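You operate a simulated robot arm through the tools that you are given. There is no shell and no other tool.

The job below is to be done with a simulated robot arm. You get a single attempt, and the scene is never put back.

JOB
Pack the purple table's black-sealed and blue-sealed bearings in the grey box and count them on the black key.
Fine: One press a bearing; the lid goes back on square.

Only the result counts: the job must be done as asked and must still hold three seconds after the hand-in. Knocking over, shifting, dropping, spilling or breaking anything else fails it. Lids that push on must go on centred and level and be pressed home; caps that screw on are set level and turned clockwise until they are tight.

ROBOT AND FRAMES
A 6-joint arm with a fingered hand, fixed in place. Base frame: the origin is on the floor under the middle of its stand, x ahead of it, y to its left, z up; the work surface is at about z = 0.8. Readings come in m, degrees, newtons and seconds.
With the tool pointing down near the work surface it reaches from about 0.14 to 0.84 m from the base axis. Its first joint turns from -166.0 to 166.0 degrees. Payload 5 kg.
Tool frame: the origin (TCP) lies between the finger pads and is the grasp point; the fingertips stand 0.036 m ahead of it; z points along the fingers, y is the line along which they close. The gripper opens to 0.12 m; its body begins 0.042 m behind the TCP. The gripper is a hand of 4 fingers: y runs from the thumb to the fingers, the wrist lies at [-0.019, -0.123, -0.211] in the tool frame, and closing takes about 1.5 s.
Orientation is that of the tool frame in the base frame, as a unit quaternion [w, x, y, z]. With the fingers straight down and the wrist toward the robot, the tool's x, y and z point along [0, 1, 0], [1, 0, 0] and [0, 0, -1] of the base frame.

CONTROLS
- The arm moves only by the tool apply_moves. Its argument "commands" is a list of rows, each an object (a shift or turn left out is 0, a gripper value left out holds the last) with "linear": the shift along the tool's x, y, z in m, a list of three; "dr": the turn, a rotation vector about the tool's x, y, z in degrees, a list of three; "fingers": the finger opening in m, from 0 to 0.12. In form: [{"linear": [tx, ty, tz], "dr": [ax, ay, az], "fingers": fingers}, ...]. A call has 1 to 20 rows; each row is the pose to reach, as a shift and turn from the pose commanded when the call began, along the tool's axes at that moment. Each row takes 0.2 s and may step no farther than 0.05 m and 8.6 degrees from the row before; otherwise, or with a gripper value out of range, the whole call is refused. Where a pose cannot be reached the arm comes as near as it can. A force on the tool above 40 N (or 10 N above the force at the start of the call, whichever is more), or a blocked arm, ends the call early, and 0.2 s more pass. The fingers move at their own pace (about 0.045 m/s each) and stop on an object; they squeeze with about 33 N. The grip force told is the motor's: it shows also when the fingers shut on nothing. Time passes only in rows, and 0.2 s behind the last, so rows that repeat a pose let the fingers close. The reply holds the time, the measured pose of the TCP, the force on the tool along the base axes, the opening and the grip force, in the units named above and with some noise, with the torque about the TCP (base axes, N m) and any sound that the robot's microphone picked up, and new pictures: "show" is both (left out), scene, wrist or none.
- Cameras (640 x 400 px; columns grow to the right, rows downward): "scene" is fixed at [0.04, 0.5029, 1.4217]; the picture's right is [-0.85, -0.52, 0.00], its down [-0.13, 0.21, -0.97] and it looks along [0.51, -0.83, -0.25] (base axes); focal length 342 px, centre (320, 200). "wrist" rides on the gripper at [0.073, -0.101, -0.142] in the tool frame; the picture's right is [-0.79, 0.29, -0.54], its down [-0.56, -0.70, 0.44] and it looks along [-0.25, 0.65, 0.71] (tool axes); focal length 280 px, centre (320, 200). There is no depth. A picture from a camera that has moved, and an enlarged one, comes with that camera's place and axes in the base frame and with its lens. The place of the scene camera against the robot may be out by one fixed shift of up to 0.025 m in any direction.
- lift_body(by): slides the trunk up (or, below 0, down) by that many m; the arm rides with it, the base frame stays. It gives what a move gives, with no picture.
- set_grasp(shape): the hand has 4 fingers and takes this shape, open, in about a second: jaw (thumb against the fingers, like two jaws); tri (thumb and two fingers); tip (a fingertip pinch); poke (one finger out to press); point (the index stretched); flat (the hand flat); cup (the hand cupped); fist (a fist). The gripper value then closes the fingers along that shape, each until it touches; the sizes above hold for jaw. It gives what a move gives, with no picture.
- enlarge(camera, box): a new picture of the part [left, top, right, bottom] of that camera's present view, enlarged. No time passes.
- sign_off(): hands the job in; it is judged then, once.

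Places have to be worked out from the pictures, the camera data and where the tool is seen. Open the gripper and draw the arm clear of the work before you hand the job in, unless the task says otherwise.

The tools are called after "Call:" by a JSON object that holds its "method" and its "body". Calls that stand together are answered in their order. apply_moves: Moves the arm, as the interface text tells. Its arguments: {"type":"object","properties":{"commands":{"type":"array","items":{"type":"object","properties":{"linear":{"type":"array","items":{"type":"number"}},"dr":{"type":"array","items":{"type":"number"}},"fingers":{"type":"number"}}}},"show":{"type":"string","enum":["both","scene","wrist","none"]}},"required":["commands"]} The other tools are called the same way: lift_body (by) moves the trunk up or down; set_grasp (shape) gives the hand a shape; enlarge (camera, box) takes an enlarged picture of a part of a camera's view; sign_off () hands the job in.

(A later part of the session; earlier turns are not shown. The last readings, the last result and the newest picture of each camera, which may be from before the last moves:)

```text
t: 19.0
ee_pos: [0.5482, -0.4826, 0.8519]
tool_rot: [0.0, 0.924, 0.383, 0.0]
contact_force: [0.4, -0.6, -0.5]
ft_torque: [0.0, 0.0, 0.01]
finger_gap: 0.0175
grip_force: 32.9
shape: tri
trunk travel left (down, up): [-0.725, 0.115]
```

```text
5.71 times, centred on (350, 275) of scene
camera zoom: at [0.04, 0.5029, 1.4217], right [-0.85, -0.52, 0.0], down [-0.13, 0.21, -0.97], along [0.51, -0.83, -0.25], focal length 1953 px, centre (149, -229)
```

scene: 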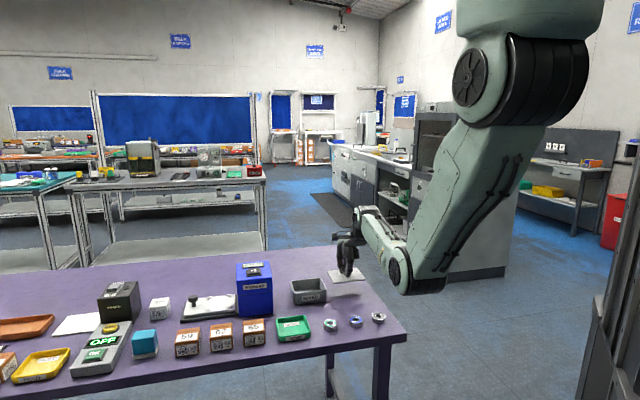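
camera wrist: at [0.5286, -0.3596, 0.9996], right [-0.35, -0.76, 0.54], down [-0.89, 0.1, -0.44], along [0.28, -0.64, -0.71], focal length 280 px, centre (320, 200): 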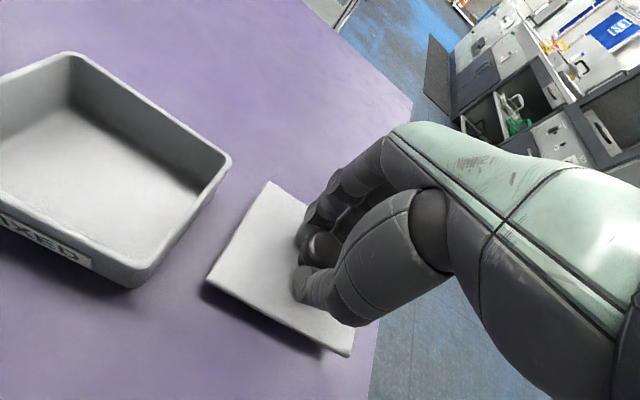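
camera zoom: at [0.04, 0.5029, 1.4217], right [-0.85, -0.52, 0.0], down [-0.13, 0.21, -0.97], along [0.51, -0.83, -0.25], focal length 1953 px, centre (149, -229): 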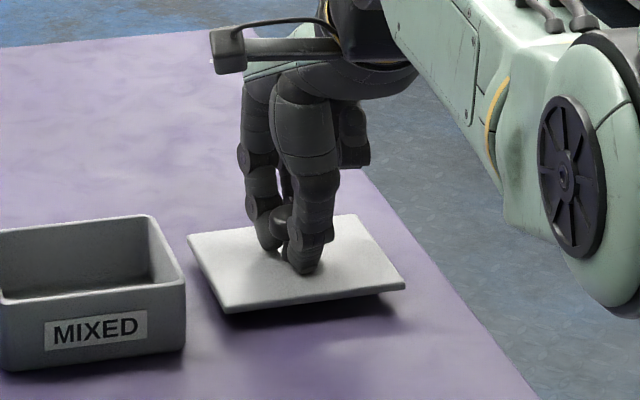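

No contact yet, with about half a centimetre of shadow gap remaining. I continue lowering in small steps.

Call:
{"method": "apply_moves", "body": {"commands": [{"linear": [0, 0, 0.0015], "fingers": 0.0}, {"linear": [0, 0, 0.003], "fingers": 0.0}, {"linear": [0, 0, 0.003], "fingers": 0.0}], "show": "none"}}

Call:
{"method": "enlarge", "body": {"camera": "scene", "box": [310, 255, 390, 310]}}

```text
t: 19.8
ee_pos: [0.5481, -0.4831, 0.8491]
tool_rot: [0.0, 0.924, 0.383, -0.001]
contact_force: [0.1, -0.9, -1.2]
ft_torque: [0.02, -0.01, 0.01]
finger_gap: 0.0176
grip_force: 33.1
shape: tri
trunk travel left (down, up): [-0.725, 0.115]
```

```text
7.27 times, centred on (350, 282) of scene
camera zoom: at [0.04, 0.5029, 1.4217], right [-0.85, -0.52, 0.0], down [-0.13, 0.21, -0.97], along [0.51, -0.83, -0.25], focal length 2486 px, centre (102, -400)
```

zoom: 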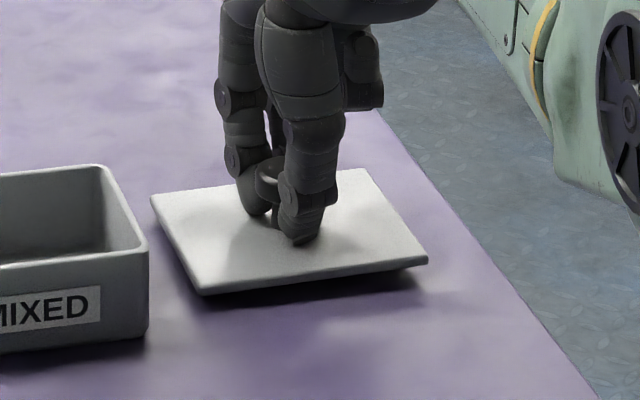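

Still no contact force, and the gap on the right side looks a bit larger than on the left. I continue down.

Call:
{"method": "apply_moves", "body": {"commands": [{"linear": [0, 0, 0.0015], "fingers": 0.0}, {"linear": [0, 0, 0.003], "fingers": 0.0}, {"linear": [0, 0, 0.003], "fingers": 0.0}], "show": "wrist"}}

Call:
{"method": "enlarge", "body": {"camera": "scene", "box": [310, 255, 390, 310]}}

Call:
{"method": "enlarge", "body": {"camera": "wrist", "box": [180, 160, 380, 380]}}

```text
t: 20.6
ee_pos: [0.5468, -0.4836, 0.8466]
tool_rot: [0.0, 0.924, 0.383, 0.0]
contact_force: [0.1, -0.9, -1.1]
ft_torque: [-0.03, -0.05, 0.01]
finger_gap: 0.0173
grip_force: 33.3
shape: tri
trunk travel left (down, up): [-0.725, 0.115]
camera wrist: at [0.5284, -0.3603, 0.9893], right [-0.35, -0.76, 0.54], down [-0.89, 0.1, -0.44], along [0.28, -0.64, -0.71], focal length 280 px, centre (320, 200)
```

wrist: 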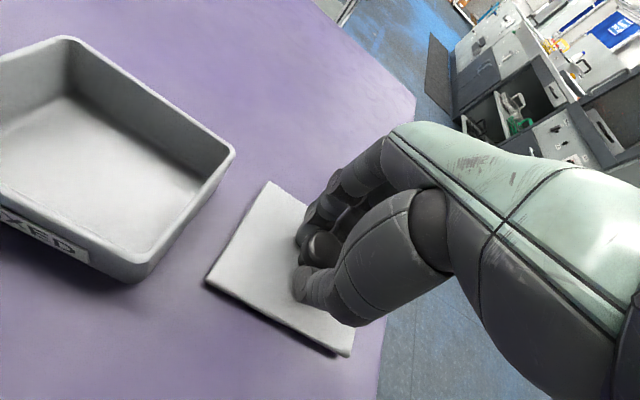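

```text
7.27 times, centred on (350, 282) of scene
camera zoom: at [0.04, 0.5029, 1.4217], right [-0.85, -0.52, 0.0], down [-0.13, 0.21, -0.97], along [0.51, -0.83, -0.25], focal length 2486 px, centre (102, -400)
```

zoom: 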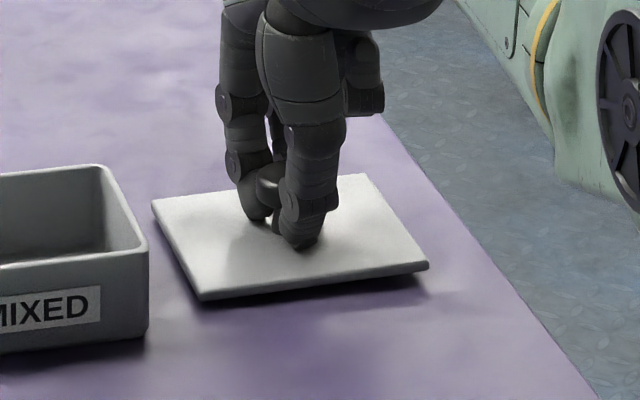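

```text
1.82 times, centred on (280, 270) of wrist
camera zoom: at [0.5284, -0.3603, 0.9893], right [-0.35, -0.76, 0.54], down [-0.89, 0.1, -0.44], along [0.28, -0.64, -0.71], focal length 510 px, centre (393, 73)
```

zoom: 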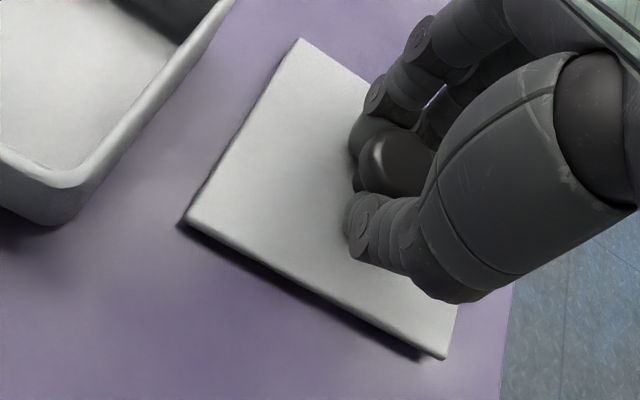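

The lid is nearly down. I lower 1 mm at a time, watching for contact.

Call:
{"method": "apply_moves", "body": {"commands": [{"linear": [0, 0, 0.001], "fingers": 0.0}, {"linear": [0, 0, 0.002], "fingers": 0.0}, {"linear": [0, 0, 0.002], "fingers": 0.0}], "show": "none"}}

Call:
{"method": "enlarge", "body": {"camera": "scene", "box": [310, 255, 390, 310]}}

```text
t: 21.4
ee_pos: [0.5466, -0.483, 0.8449]
tool_rot: [0.0, 0.924, 0.383, 0.0]
contact_force: [0.6, -0.6, -1.2]
ft_torque: [0.0, -0.02, -0.02]
finger_gap: 0.017
grip_force: 33.8
shape: tri
trunk travel left (down, up): [-0.725, 0.115]
```

```text
7.27 times, centred on (350, 282) of scene
camera zoom: at [0.04, 0.5029, 1.4217], right [-0.85, -0.52, 0.0], down [-0.13, 0.21, -0.97], along [0.51, -0.83, -0.25], focal length 2486 px, centre (102, -400)
```

zoom: 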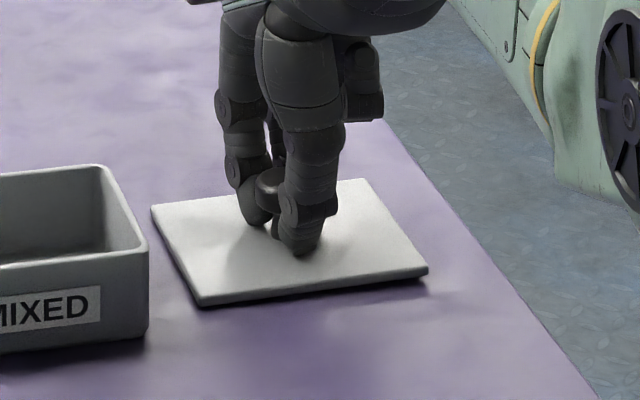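

Still no force. I continue with 1 mm steps.

Call:
{"method": "apply_moves", "body": {"commands": [{"linear": [0, 0, 0.001], "fingers": 0.0}, {"linear": [0, 0, 0.002], "fingers": 0.0}, {"linear": [0, 0, 0.002], "fingers": 0.0}], "show": "none"}}

Call:
{"method": "enlarge", "body": {"camera": "scene", "box": [310, 255, 390, 310]}}

```text
t: 22.2
ee_pos: [0.5473, -0.484, 0.8428]
tool_rot: [0.0, 0.924, 0.383, 0.0]
contact_force: [0.3, -0.1, 1.4]
ft_torque: [0.03, -0.21, -0.02]
finger_gap: 0.0174
grip_force: 33.1
shape: tri
trunk travel left (down, up): [-0.725, 0.115]
```

```text
7.27 times, centred on (350, 282) of scene
camera zoom: at [0.04, 0.5029, 1.4217], right [-0.85, -0.52, 0.0], down [-0.13, 0.21, -0.97], along [0.51, -0.83, -0.25], focal length 2486 px, centre (102, -400)
```

zoom: 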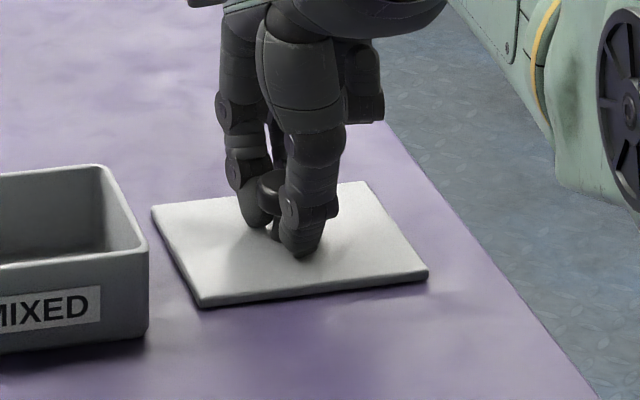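

Light contact at the far-left lid corner shows up as a 0.2 N m torque, so the lid is touching with a slight tilt of 1–2°. I lower 1.5 mm more and let it settle by opening the fingers slowly.

Call:
{"method": "apply_moves", "body": {"commands": [{"linear": [0, 0, 0.0015], "fingers": 0.0}, {"linear": [0, 0, 0.0015], "fingers": 0.02}, {"linear": [0, 0, 0.0015], "fingers": 0.03}, {"linear": [0, 0, 0.0015], "fingers": 0.045}, {"linear": [0, 0, 0.0015], "fingers": 0.06}, {"linear": [0, 0, 0.0015], "fingers": 0.06}], "show": "wrist"}}

Call:
{"method": "enlarge", "body": {"camera": "scene", "box": [310, 255, 390, 310]}}

```text
t: 23.6
ee_pos: [0.5471, -0.4846, 0.8432]
tool_rot: [0.002, 0.924, 0.383, 0.001]
contact_force: [1.5, -1.5, 11.3]
ft_torque: [0.07, 0.0, -0.01]
finger_gap: 0.056
grip_force: 0.1
shape: tri
trunk travel left (down, up): [-0.725, 0.115]
camera wrist: at [0.5279, -0.3598, 0.9855], right [-0.36, -0.76, 0.54], down [-0.89, 0.1, -0.44], along [0.29, -0.64, -0.71], focal length 280 px, centre (320, 200)
```

wrist: 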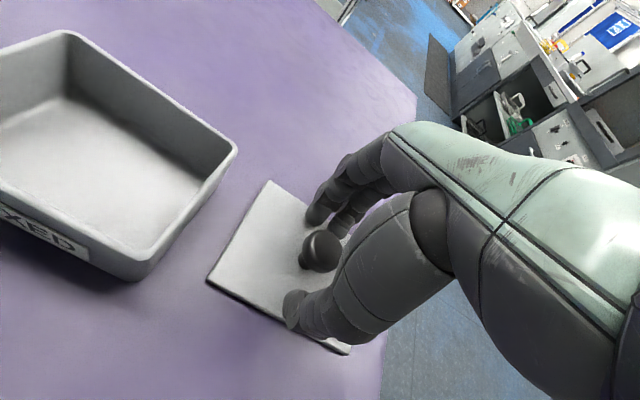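

```text
7.27 times, centred on (350, 282) of scene
camera zoom: at [0.04, 0.5029, 1.4217], right [-0.85, -0.52, 0.0], down [-0.13, 0.21, -0.97], along [0.51, -0.83, -0.25], focal length 2486 px, centre (102, -400)
```

zoom: 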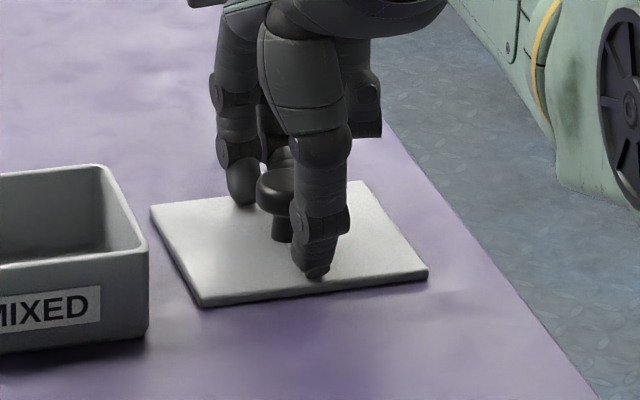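

The fingers released and the fingertips rest lightly on the lid. I raise the hand straight up and check that the lid lies flat.

Call:
{"method": "apply_moves", "body": {"commands": [{"linear": [0, 0, -0.01], "fingers": 0.08}, {"linear": [0, 0, -0.04], "fingers": 0.08}, {"linear": [0, 0, -0.08], "fingers": 0.08}, {"linear": [0, 0, -0.1], "fingers": 0.08}, {"linear": [0, 0, -0.1], "fingers": 0.08}], "show": "both"}}

Call:
{"method": "enlarge", "body": {"camera": "scene", "box": [280, 250, 400, 330]}}

Call:
{"method": "enlarge", "body": {"camera": "wrist", "box": [50, 150, 370, 400]}}

```text
t: 24.8
ee_pos: [0.5475, -0.4836, 0.9408]
tool_rot: [0.0, 0.924, 0.383, 0.0]
contact_force: [-0.8, -0.3, -0.2]
ft_torque: [0.01, 0.0, 0.01]
finger_gap: 0.0797
grip_force: 0.1
shape: tri
trunk travel left (down, up): [-0.725, 0.115]
camera wrist: at [0.5282, -0.3595, 1.0835], right [-0.35, -0.76, 0.54], down [-0.89, 0.1, -0.44], along [0.28, -0.64, -0.71], focal length 280 px, centre (320, 200)
```

scene: 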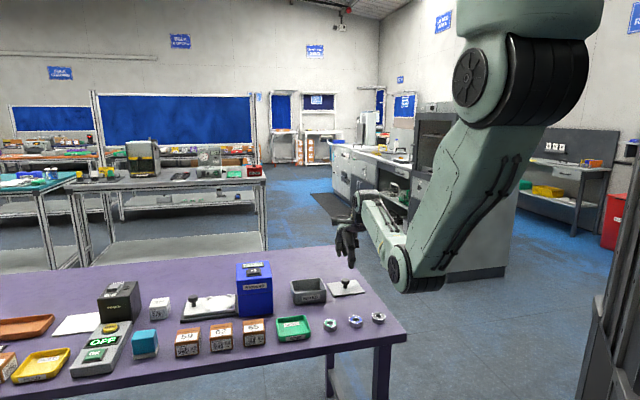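
wrist: 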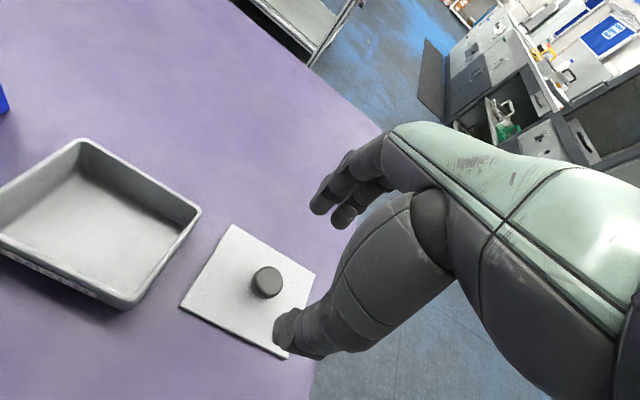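

```text
5.00 times, centred on (340, 290) of scene
camera zoom: at [0.04, 0.5029, 1.4217], right [-0.85, -0.52, 0.0], down [-0.13, 0.21, -0.97], along [0.51, -0.83, -0.25], focal length 1709 px, centre (220, -250)
```

zoom: 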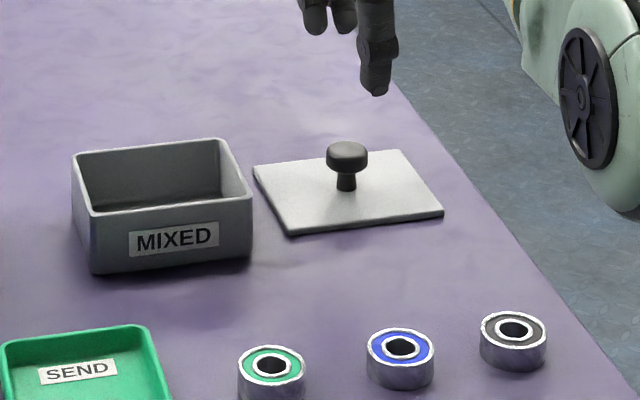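

```text
1.60 times, centred on (210, 275) of wrist
camera zoom: at [0.5282, -0.3595, 1.0835], right [-0.35, -0.76, 0.54], down [-0.89, 0.1, -0.44], along [0.28, -0.64, -0.71], focal length 449 px, centre (496, 80)
```

zoom: 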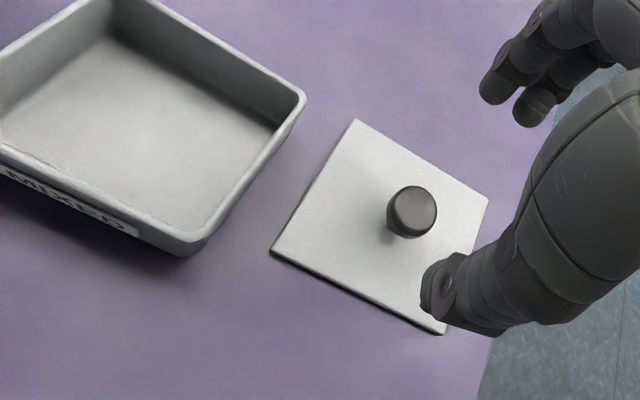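

The lid lies flat, well clear of everything. I move over the black bearing at the same height with the fingers at 0.075 m, and look.

Call:
{"method": "apply_moves", "body": {"commands": [{"linear": [-0.008, -0.041, 0], "fingers": 0.075}, {"linear": [-0.016, -0.082, 0], "fingers": 0.075}, {"linear": [-0.024, -0.123, 0], "fingers": 0.075}, {"linear": [-0.032, -0.164, 0], "fingers": 0.075}, {"linear": [-0.0385, -0.203, 0], "fingers": 0.075}, {"linear": [-0.0385, -0.203, 0], "fingers": 0.075}, {"linear": [-0.0385, -0.203, 0], "fingers": 0.075}], "show": "both"}}

Call:
{"method": "enlarge", "body": {"camera": "scene", "box": [300, 240, 460, 350]}}

Call:
{"method": "enlarge", "body": {"camera": "wrist", "box": [160, 180, 400, 400]}}

```text
t: 26.4
ee_pos: [0.3764, -0.3658, 0.9407]
tool_rot: [0.0, 0.924, 0.383, -0.001]
contact_force: [0.1, 0.8, 0.0]
ft_torque: [0.0, 0.03, -0.01]
finger_gap: 0.0748
grip_force: 0.0
shape: tri
trunk travel left (down, up): [-0.725, 0.115]
camera wrist: at [0.3579, -0.2422, 1.084], right [-0.35, -0.76, 0.54], down [-0.89, 0.1, -0.44], along [0.28, -0.64, -0.71], focal length 280 px, centre (320, 200)
```

scene: 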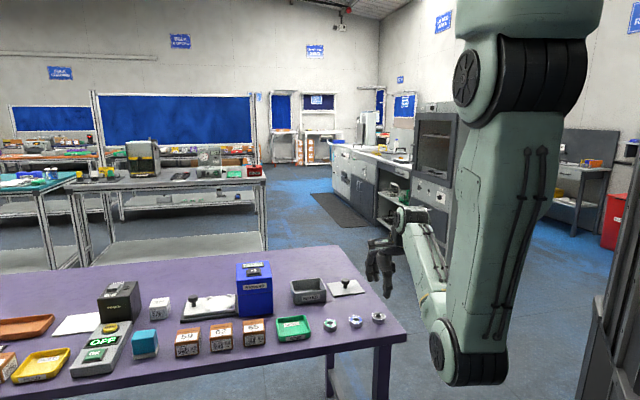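
wrist: 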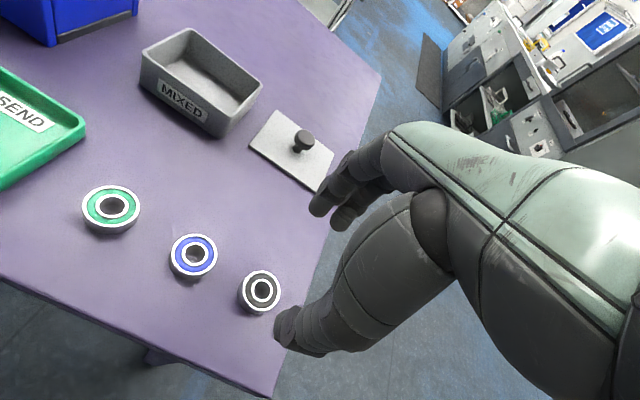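

```text
3.64 times, centred on (380, 295) of scene
camera zoom: at [0.04, 0.5029, 1.4217], right [-0.85, -0.52, 0.0], down [-0.13, 0.21, -0.97], along [0.51, -0.83, -0.25], focal length 1243 px, centre (102, -146)
```

zoom: 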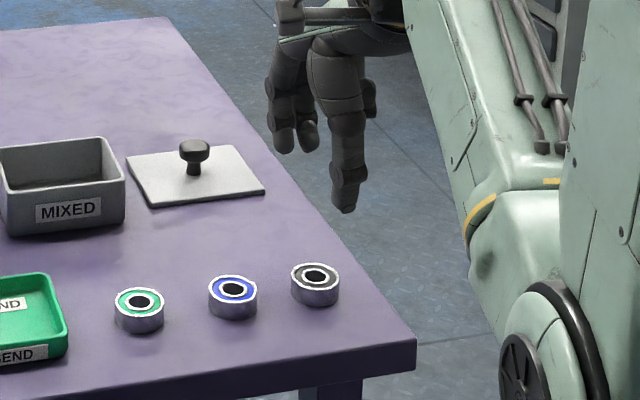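

```text
1.82 times, centred on (280, 290) of wrist
camera zoom: at [0.3579, -0.2422, 1.084], right [-0.35, -0.76, 0.54], down [-0.89, 0.1, -0.44], along [0.28, -0.64, -0.71], focal length 510 px, centre (393, 36)
```

zoom: 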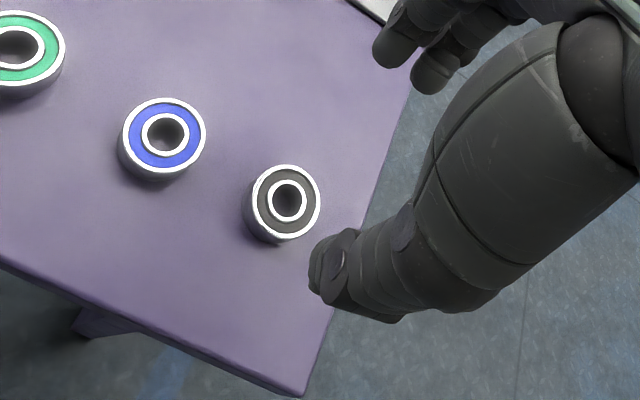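

The black bearing is within 1 mm of the tool axis. I descend most of the way with the fingers open and check.

Call:
{"method": "apply_moves", "body": {"commands": [{"linear": [-0.0005, 0, 0.03], "fingers": 0.075}, {"linear": [-0.0005, 0, 0.06], "fingers": 0.075}, {"linear": [-0.0005, 0, 0.08], "fingers": 0.075}, {"linear": [-0.0005, 0, 0.09], "fingers": 0.075}, {"linear": [-0.0005, 0, 0.09], "fingers": 0.075}], "show": "wrist"}}

Call:
{"method": "enlarge", "body": {"camera": "scene", "box": [320, 280, 420, 350]}}

Call:
{"method": "enlarge", "body": {"camera": "wrist", "box": [200, 180, 400, 380]}}

```text
t: 27.6
ee_pos: [0.3755, -0.3657, 0.8505]
tool_rot: [0.0, 0.924, 0.383, 0.0]
contact_force: [0.3, -0.5, -0.2]
ft_torque: [-0.01, 0.03, -0.03]
finger_gap: 0.0756
grip_force: 0.0
shape: tri
trunk travel left (down, up): [-0.725, 0.115]
camera wrist: at [0.3565, -0.243, 0.9937], right [-0.35, -0.76, 0.54], down [-0.89, 0.1, -0.44], along [0.28, -0.64, -0.71], focal length 280 px, centre (320, 200)
```

wrist: 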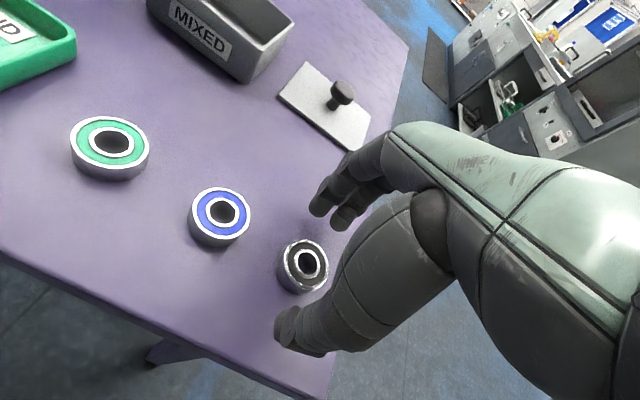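

```text
5.71 times, centred on (370, 315) of scene
camera zoom: at [0.04, 0.5029, 1.4217], right [-0.85, -0.52, 0.0], down [-0.13, 0.21, -0.97], along [0.51, -0.83, -0.25], focal length 1953 px, centre (34, -457)
```

zoom: 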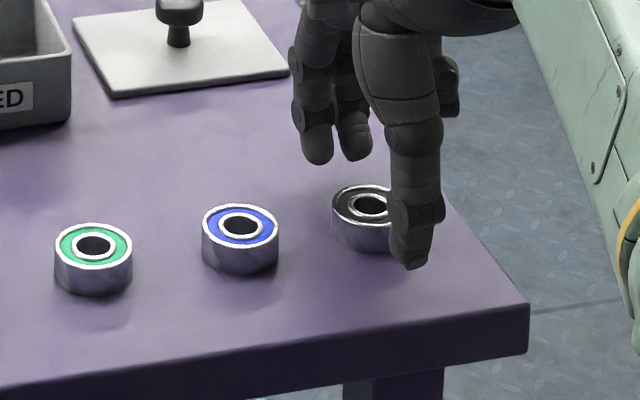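

```text
2.00 times, centred on (300, 280) of wrist
camera zoom: at [0.3565, -0.243, 0.9937], right [-0.35, -0.76, 0.54], down [-0.89, 0.1, -0.44], along [0.28, -0.64, -0.71], focal length 561 px, centre (360, 40)
```

zoom: 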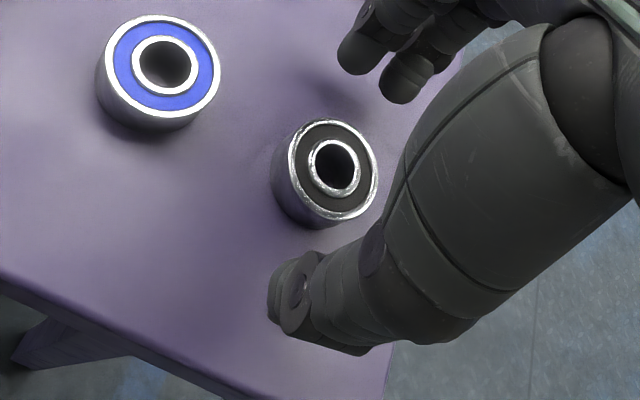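

The bearing is centred between thumb and fingers. I go down the last 11 mm and close on it.

Call:
{"method": "apply_moves", "body": {"commands": [{"linear": [0.001, 0, 0.006], "fingers": 0.075}, {"linear": [0.001, 0, 0.011], "fingers": 0.075}, {"linear": [0.001, 0, 0.011], "fingers": 0.06}, {"linear": [0.001, 0, 0.011], "fingers": 0.045}, {"linear": [0.001, 0, 0.011], "fingers": 0.02}, {"linear": [0.001, 0, 0.011], "fingers": 0.02}, {"linear": [0.001, 0, 0.011], "fingers": 0.02}, {"linear": [0.001, 0, 0.011], "fingers": 0.02}], "show": "wrist"}}

Call:
{"method": "enlarge", "body": {"camera": "scene", "box": [320, 280, 420, 350]}}

Call:
{"method": "enlarge", "body": {"camera": "wrist", "box": [200, 180, 400, 380]}}

```text
t: 29.4
ee_pos: [0.3768, -0.3669, 0.8404]
tool_rot: [0.0, 0.924, 0.383, 0.0]
contact_force: [0.3, 0.1, -0.7]
ft_torque: [0.02, 0.0, -0.03]
finger_gap: 0.0318
grip_force: 33.2
shape: tri
trunk travel left (down, up): [-0.725, 0.115]
camera wrist: at [0.3572, -0.2437, 0.9832], right [-0.35, -0.76, 0.54], down [-0.89, 0.1, -0.44], along [0.28, -0.64, -0.71], focal length 280 px, centre (320, 200)
```

wrist: 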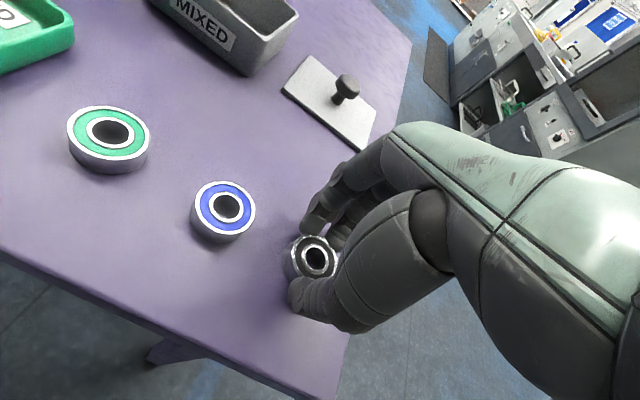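

```text
5.71 times, centred on (370, 315) of scene
camera zoom: at [0.04, 0.5029, 1.4217], right [-0.85, -0.52, 0.0], down [-0.13, 0.21, -0.97], along [0.51, -0.83, -0.25], focal length 1953 px, centre (34, -457)
```

zoom: 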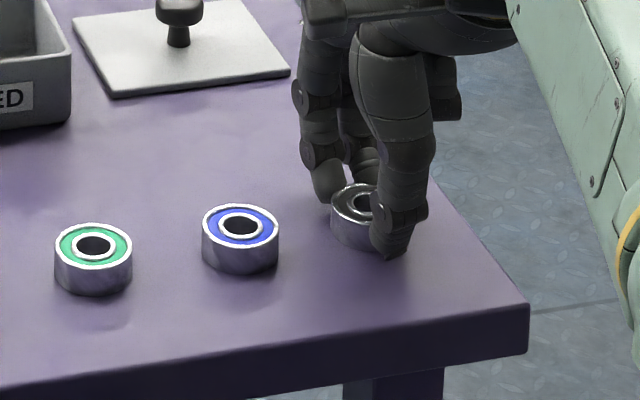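

```text
2.00 times, centred on (300, 280) of wrist
camera zoom: at [0.3572, -0.2437, 0.9832], right [-0.35, -0.76, 0.54], down [-0.89, 0.1, -0.44], along [0.28, -0.64, -0.71], focal length 561 px, centre (360, 40)
```

zoom: 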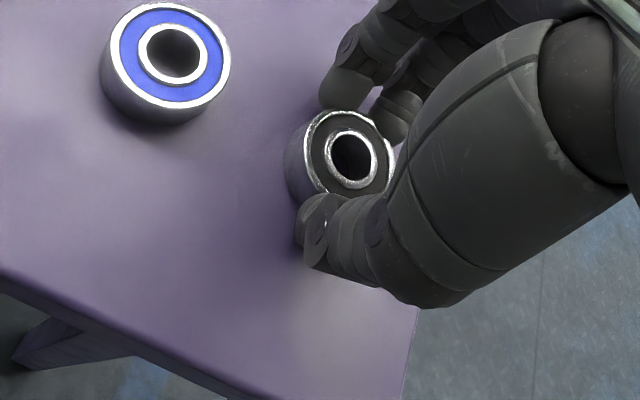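

The bearing is gripped at a 0.032 gap with 33 N. I lift it straight up and check the hold.

Call:
{"method": "apply_moves", "body": {"commands": [{"linear": [0, 0, -0.015], "fingers": 0.02}, {"linear": [0, 0, -0.045], "fingers": 0.02}, {"linear": [0, 0, -0.08], "fingers": 0.02}, {"linear": [0, 0, -0.11], "fingers": 0.02}, {"linear": [0, 0, -0.11], "fingers": 0.02}], "show": "wrist"}}

Call:
{"method": "enlarge", "body": {"camera": "scene", "box": [320, 230, 440, 330]}}

Call:
{"method": "enlarge", "body": {"camera": "wrist", "box": [200, 180, 400, 380]}}

```text
t: 30.6
ee_pos: [0.3771, -0.3674, 0.9494]
tool_rot: [-0.001, 0.924, 0.382, 0.0]
contact_force: [0.2, 0.0, -1.1]
ft_torque: [0.03, 0.0, 0.05]
finger_gap: 0.0316
grip_force: 32.9
shape: tri
trunk travel left (down, up): [-0.725, 0.115]
camera wrist: at [0.3586, -0.2434, 1.0918], right [-0.35, -0.76, 0.54], down [-0.89, 0.1, -0.44], along [0.28, -0.64, -0.71], focal length 280 px, centre (320, 200)
```

wrist: 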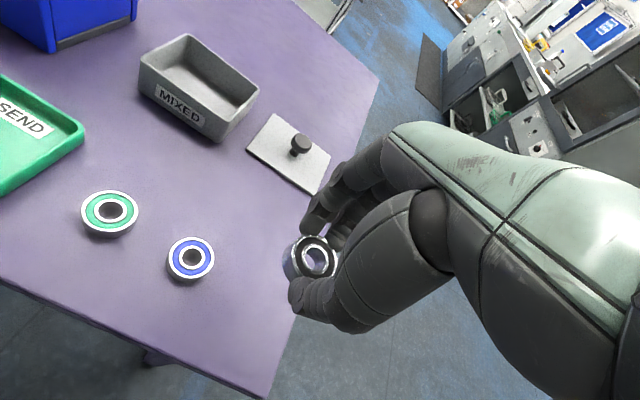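

```text
4.00 times, centred on (380, 280) of scene
camera zoom: at [0.04, 0.5029, 1.4217], right [-0.85, -0.52, 0.0], down [-0.13, 0.21, -0.97], along [0.51, -0.83, -0.25], focal length 1367 px, centre (80, -120)
```

zoom: 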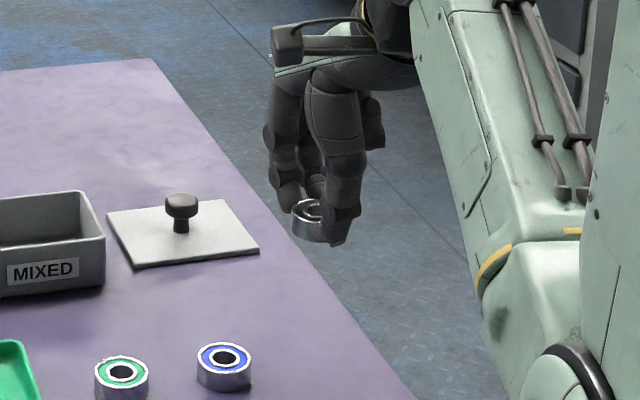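

```text
2.00 times, centred on (300, 280) of wrist
camera zoom: at [0.3586, -0.2434, 1.0918], right [-0.35, -0.76, 0.54], down [-0.89, 0.1, -0.44], along [0.28, -0.64, -0.71], focal length 561 px, centre (360, 40)
```

zoom: 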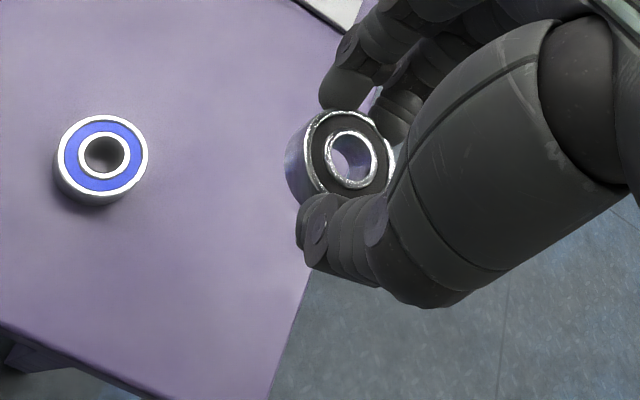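

The bearing is held firmly. I carry it over the right half of the open box at this height.

Call:
{"method": "apply_moves", "body": {"commands": [{"linear": [0.026, 0.031, 0], "fingers": 0.02}, {"linear": [0.052, 0.062, 0], "fingers": 0.02}, {"linear": [0.078, 0.093, 0], "fingers": 0.02}, {"linear": [0.104, 0.124, 0], "fingers": 0.02}, {"linear": [0.13, 0.155, 0], "fingers": 0.02}, {"linear": [0.154, 0.183, 0], "fingers": 0.02}, {"linear": [0.154, 0.183, 0], "fingers": 0.02}, {"linear": [0.154, 0.183, 0], "fingers": 0.02}], "show": "both"}}

Call:
{"method": "enlarge", "body": {"camera": "scene", "box": [250, 210, 390, 310]}}

Call:
{"method": "enlarge", "body": {"camera": "wrist", "box": [160, 160, 400, 400]}}

```text
t: 32.4
ee_pos: [0.6158, -0.3882, 0.9498]
tool_rot: [0.0, 0.924, 0.383, 0.0]
contact_force: [1.0, -0.3, 0.1]
ft_torque: [-0.01, -0.03, 0.01]
finger_gap: 0.0317
grip_force: 33.3
shape: tri
trunk travel left (down, up): [-0.725, 0.115]
camera wrist: at [0.5963, -0.2638, 1.0935], right [-0.35, -0.76, 0.54], down [-0.89, 0.1, -0.44], along [0.28, -0.64, -0.71], focal length 280 px, centre (320, 200)
```

scene: 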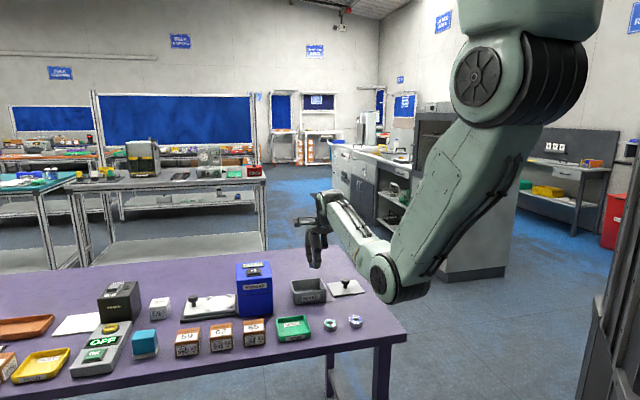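
wrist: 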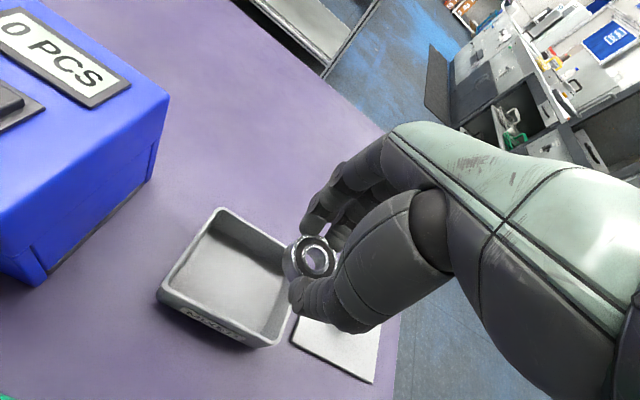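

```text
4.00 times, centred on (320, 260) of scene
camera zoom: at [0.04, 0.5029, 1.4217], right [-0.85, -0.52, 0.0], down [-0.13, 0.21, -0.97], along [0.51, -0.83, -0.25], focal length 1367 px, centre (320, -40)
```

zoom: 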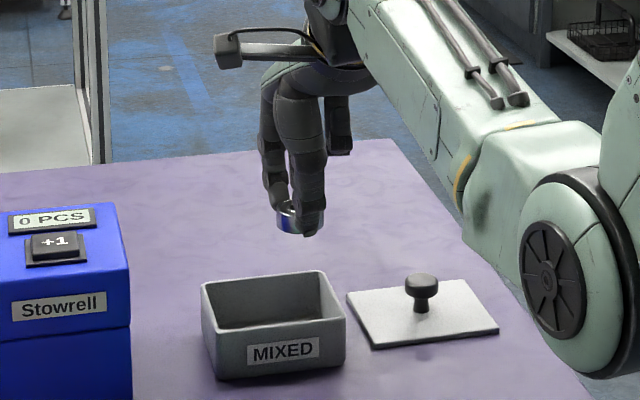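

```text
1.67 times, centred on (280, 280) of wrist
camera zoom: at [0.5963, -0.2638, 1.0935], right [-0.35, -0.76, 0.54], down [-0.89, 0.1, -0.44], along [0.28, -0.64, -0.71], focal length 467 px, centre (387, 67)
```

zoom: 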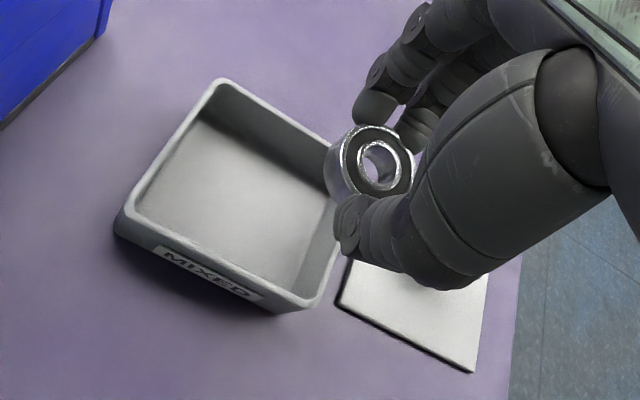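

The box's centre is about 2.5 cm to the left of the tool axis, as planned. I nudge 3 mm left and lower until the bearing is just inside the rim, then check the clearance.

Call:
{"method": "apply_moves", "body": {"commands": [{"linear": [0.003, 0, 0.02], "fingers": 0.02}, {"linear": [0.003, 0, 0.045], "fingers": 0.02}, {"linear": [0.003, 0, 0.065], "fingers": 0.02}, {"linear": [0.003, 0, 0.08], "fingers": 0.02}, {"linear": [0.003, 0, 0.08], "fingers": 0.02}], "show": "wrist"}}

Call:
{"method": "enlarge", "body": {"camera": "scene", "box": [270, 240, 370, 310]}}

Call:
{"method": "enlarge", "body": {"camera": "wrist", "box": [180, 160, 400, 380]}}

```text
t: 33.6
ee_pos: [0.6169, -0.3869, 0.8696]
tool_rot: [0.001, 0.924, 0.383, 0.001]
contact_force: [-1.2, 1.9, 5.9]
ft_torque: [-0.21, -0.09, -0.03]
finger_gap: 0.0313
grip_force: 32.9
shape: tri
trunk travel left (down, up): [-0.725, 0.115]
camera wrist: at [0.5976, -0.2626, 1.0129], right [-0.35, -0.76, 0.54], down [-0.89, 0.1, -0.44], along [0.28, -0.64, -0.71], focal length 280 px, centre (320, 200)
```

wrist: 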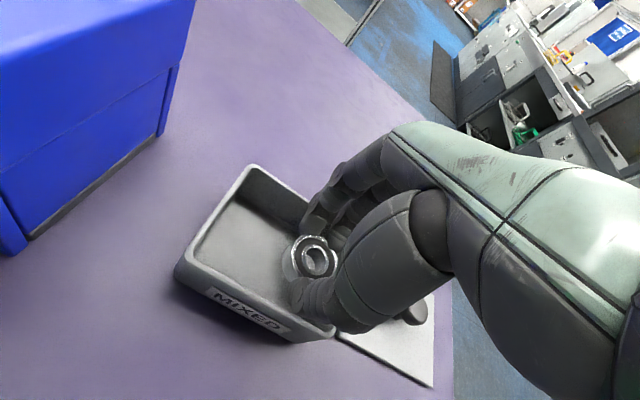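

```text
5.71 times, centred on (320, 275) of scene
camera zoom: at [0.04, 0.5029, 1.4217], right [-0.85, -0.52, 0.0], down [-0.13, 0.21, -0.97], along [0.51, -0.83, -0.25], focal length 1953 px, centre (320, -229)
```

zoom: 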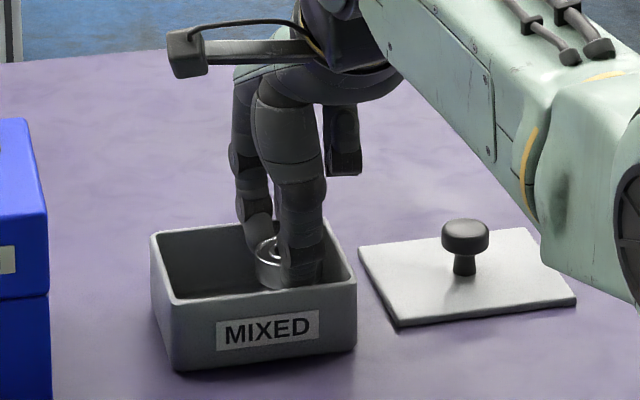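

```text
1.82 times, centred on (290, 270) of wrist
camera zoom: at [0.5976, -0.2626, 1.0129], right [-0.35, -0.76, 0.54], down [-0.89, 0.1, -0.44], along [0.28, -0.64, -0.71], focal length 510 px, centre (374, 73)
```

zoom: 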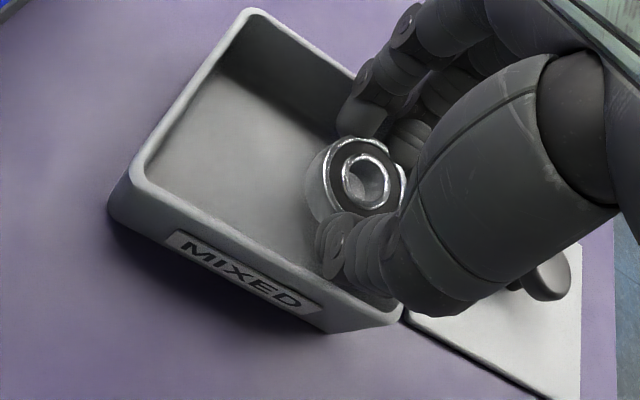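

There's about 6 N of contact: the finger outsides just touch the back rim because hand plus bearing nearly fills the box's short side. I back off slightly, shift 2 mm toward the front, and see whether it clears.

Call:
{"method": "apply_moves", "body": {"commands": [{"linear": [0, 0, -0.006], "fingers": 0.02}, {"linear": [0, -0.002, -0.006], "fingers": 0.02}, {"linear": [0, -0.002, 0], "fingers": 0.02}, {"linear": [0, -0.002, 0], "fingers": 0.02}], "show": "wrist"}}

Call:
{"method": "enlarge", "body": {"camera": "wrist", "box": [240, 160, 380, 350]}}

```text
t: 34.6
ee_pos: [0.6156, -0.3845, 0.8701]
tool_rot: [0.0, 0.924, 0.382, 0.0]
contact_force: [-0.7, 0.7, 2.0]
ft_torque: [-0.12, -0.07, -0.01]
finger_gap: 0.0316
grip_force: 32.5
shape: tri
trunk travel left (down, up): [-0.725, 0.115]
camera wrist: at [0.5962, -0.2605, 1.0128], right [-0.35, -0.76, 0.54], down [-0.89, 0.1, -0.44], along [0.28, -0.64, -0.71], focal length 280 px, centre (320, 200)
```

wrist: 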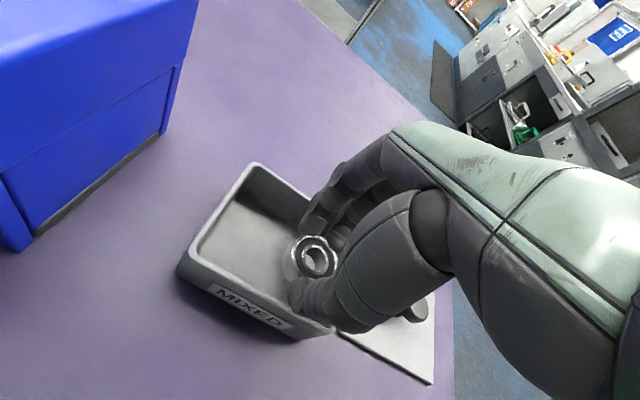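

```text
2.11 times, centred on (310, 255) of wrist
camera zoom: at [0.5962, -0.2605, 1.0128], right [-0.35, -0.76, 0.54], down [-0.89, 0.1, -0.44], along [0.28, -0.64, -0.71], focal length 590 px, centre (341, 84)
```

zoom: 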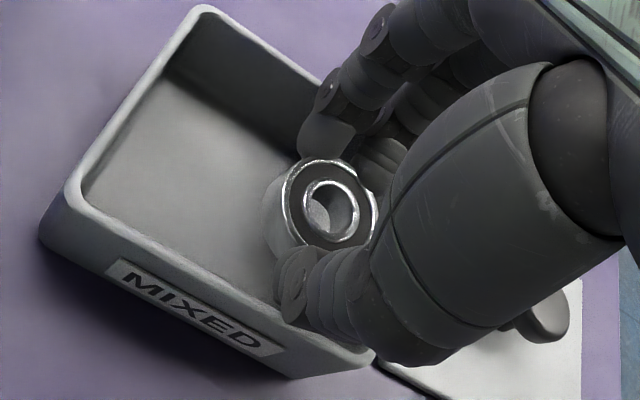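

The hand with the bearing fills the box's short side, so the fingers can't open below the rim. I raise 5 mm so the tips are level with the rim, with the bearing already inside, and release it straight down into the right half.

Call:
{"method": "apply_moves", "body": {"commands": [{"linear": [0, 0.0005, -0.005], "fingers": 0.02}, {"linear": [0, 0.0005, -0.005], "fingers": 0.02}, {"linear": [0, 0.0005, -0.005], "fingers": 0.07}, {"linear": [0, 0.0005, -0.005], "fingers": 0.07}, {"linear": [0, 0.0005, -0.005], "fingers": 0.07}, {"linear": [0, 0.0005, -0.005], "fingers": 0.07}], "show": "wrist"}}

Call:
{"method": "enlarge", "body": {"camera": "scene", "box": [270, 240, 370, 310]}}

Call:
{"method": "enlarge", "body": {"camera": "wrist", "box": [180, 160, 400, 380]}}

```text
t: 36.0
ee_pos: [0.6152, -0.3845, 0.877]
tool_rot: [0.002, 0.924, 0.383, 0.0]
contact_force: [0.5, 0.6, 10.2]
ft_torque: [-0.06, -0.09, -0.01]
finger_gap: 0.0565
grip_force: 0.1
shape: tri
trunk travel left (down, up): [-0.725, 0.115]
camera wrist: at [0.5961, -0.2601, 1.0192], right [-0.36, -0.76, 0.54], down [-0.89, 0.1, -0.45], along [0.29, -0.64, -0.71], focal length 280 px, centre (320, 200)
```

wrist: 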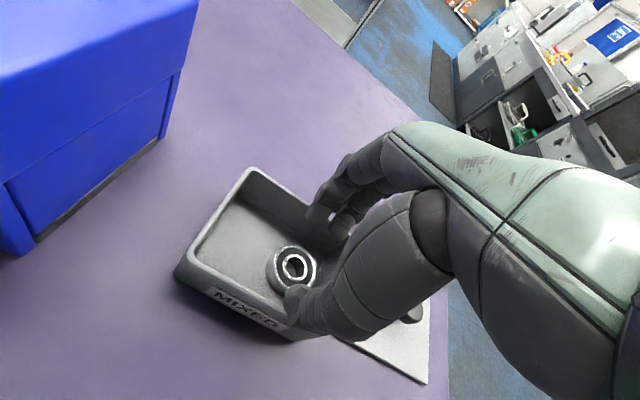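

```text
5.71 times, centred on (320, 275) of scene
camera zoom: at [0.04, 0.5029, 1.4217], right [-0.85, -0.52, 0.0], down [-0.13, 0.21, -0.97], along [0.51, -0.83, -0.25], focal length 1953 px, centre (320, -229)
```

zoom: 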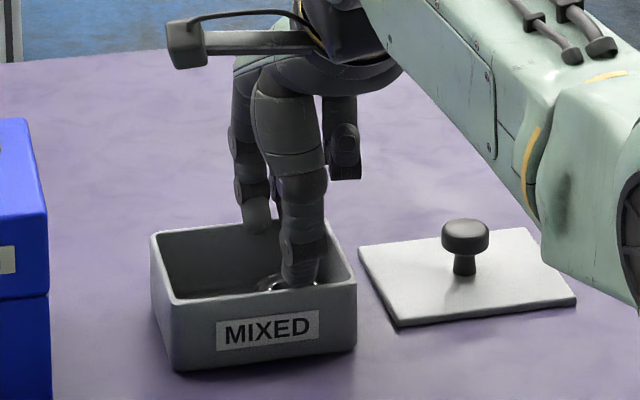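

```text
1.82 times, centred on (290, 270) of wrist
camera zoom: at [0.5961, -0.2601, 1.0192], right [-0.36, -0.76, 0.54], down [-0.89, 0.1, -0.45], along [0.29, -0.64, -0.71], focal length 510 px, centre (374, 73)
```

zoom: 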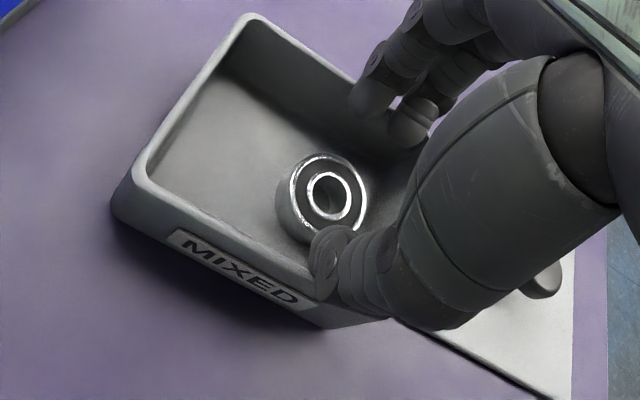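

The bearing lies flat in the box and the fingertips are resting on the rim with 10 N, so I raise straight up now.

Call:
{"method": "apply_moves", "body": {"commands": [{"linear": [0, 0, -0.01], "fingers": 0.0565}, {"linear": [0, 0, -0.035], "fingers": 0.06}, {"linear": [0, 0, -0.065], "fingers": 0.075}, {"linear": [0, 0, -0.075], "fingers": 0.075}, {"linear": [0, 0, -0.075], "fingers": 0.075}], "show": "wrist"}}

Call:
{"method": "enlarge", "body": {"camera": "wrist", "box": [140, 180, 340, 380]}}

Call:
{"method": "enlarge", "body": {"camera": "scene", "box": [270, 240, 400, 340]}}

```text
t: 37.2
ee_pos: [0.6156, -0.3847, 0.9512]
tool_rot: [0.001, 0.924, 0.383, 0.001]
contact_force: [-0.5, 0.4, 0.8]
ft_torque: [-0.01, 0.01, -0.02]
finger_gap: 0.0745
grip_force: 0.0
shape: tri
trunk travel left (down, up): [-0.725, 0.115]
camera wrist: at [0.5962, -0.2605, 1.0934], right [-0.35, -0.76, 0.54], down [-0.89, 0.1, -0.44], along [0.28, -0.64, -0.71], focal length 280 px, centre (320, 200)
```

wrist: 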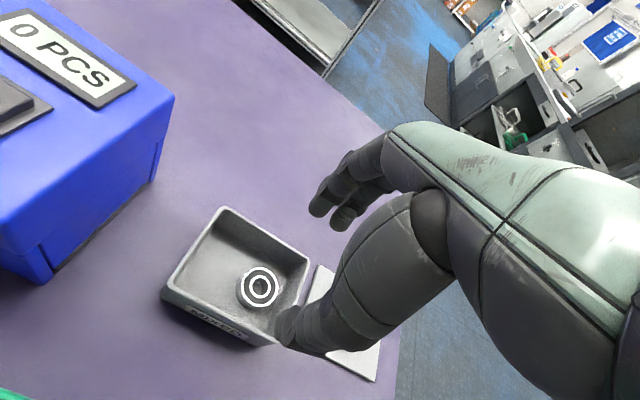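

```text
2.00 times, centred on (240, 280) of wrist
camera zoom: at [0.5962, -0.2605, 1.0934], right [-0.35, -0.76, 0.54], down [-0.89, 0.1, -0.44], along [0.28, -0.64, -0.71], focal length 561 px, centre (480, 40)
```

zoom: 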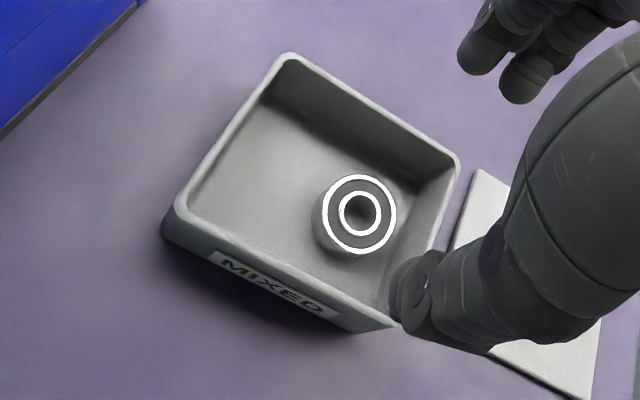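

```text
4.00 times, centred on (335, 290) of scene
camera zoom: at [0.04, 0.5029, 1.4217], right [-0.85, -0.52, 0.0], down [-0.13, 0.21, -0.97], along [0.51, -0.83, -0.25], focal length 1367 px, centre (260, -160)
```

zoom: 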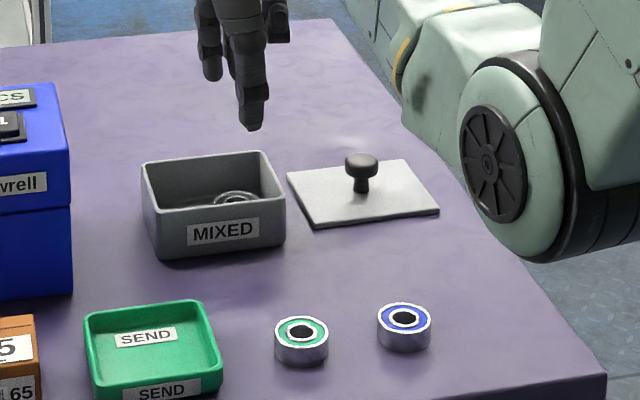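

The black bearing lies flat in the right half of the box. Next I move over the blue bearing at this height and check alignment.

Call:
{"method": "apply_moves", "body": {"commands": [{"linear": [-0.017, -0.0365, 0], "fingers": 0.075}, {"linear": [-0.034, -0.073, 0], "fingers": 0.075}, {"linear": [-0.051, -0.1095, 0], "fingers": 0.075}, {"linear": [-0.068, -0.146, 0], "fingers": 0.075}, {"linear": [-0.085, -0.1825, 0], "fingers": 0.075}, {"linear": [-0.085, -0.1825, 0.03], "fingers": 0.075}, {"linear": [-0.085, -0.1825, 0.05], "fingers": 0.075}, {"linear": [-0.085, -0.1825, 0.05], "fingers": 0.075}], "show": "wrist"}}

Call:
{"method": "enlarge", "body": {"camera": "wrist", "box": [180, 180, 380, 380]}}

```text
t: 39.0
ee_pos: [0.4263, -0.3161, 0.8994]
tool_rot: [0.0, 0.924, 0.383, -0.002]
contact_force: [-0.3, -0.5, 0.0]
ft_torque: [-0.02, 0.0, -0.03]
finger_gap: 0.0749
grip_force: 0.1
shape: tri
trunk travel left (down, up): [-0.725, 0.115]
camera wrist: at [0.4071, -0.1924, 1.0425], right [-0.35, -0.76, 0.54], down [-0.89, 0.1, -0.44], along [0.28, -0.64, -0.71], focal length 280 px, centre (320, 200)
```

wrist: 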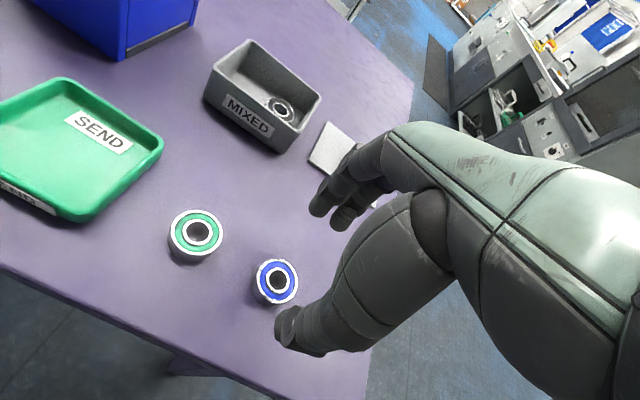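

```text
2.00 times, centred on (280, 280) of wrist
camera zoom: at [0.4071, -0.1924, 1.0425], right [-0.35, -0.76, 0.54], down [-0.89, 0.1, -0.44], along [0.28, -0.64, -0.71], focal length 561 px, centre (400, 40)
```

zoom: 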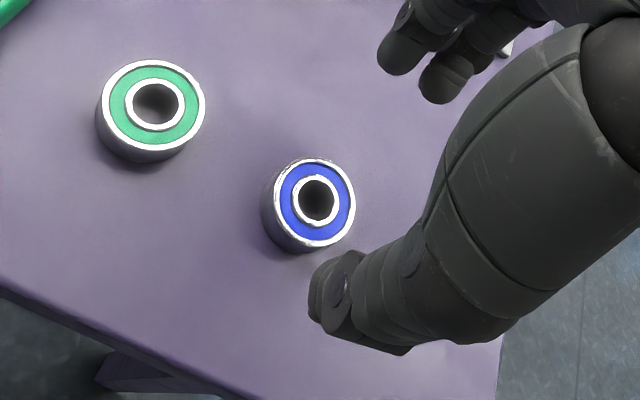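

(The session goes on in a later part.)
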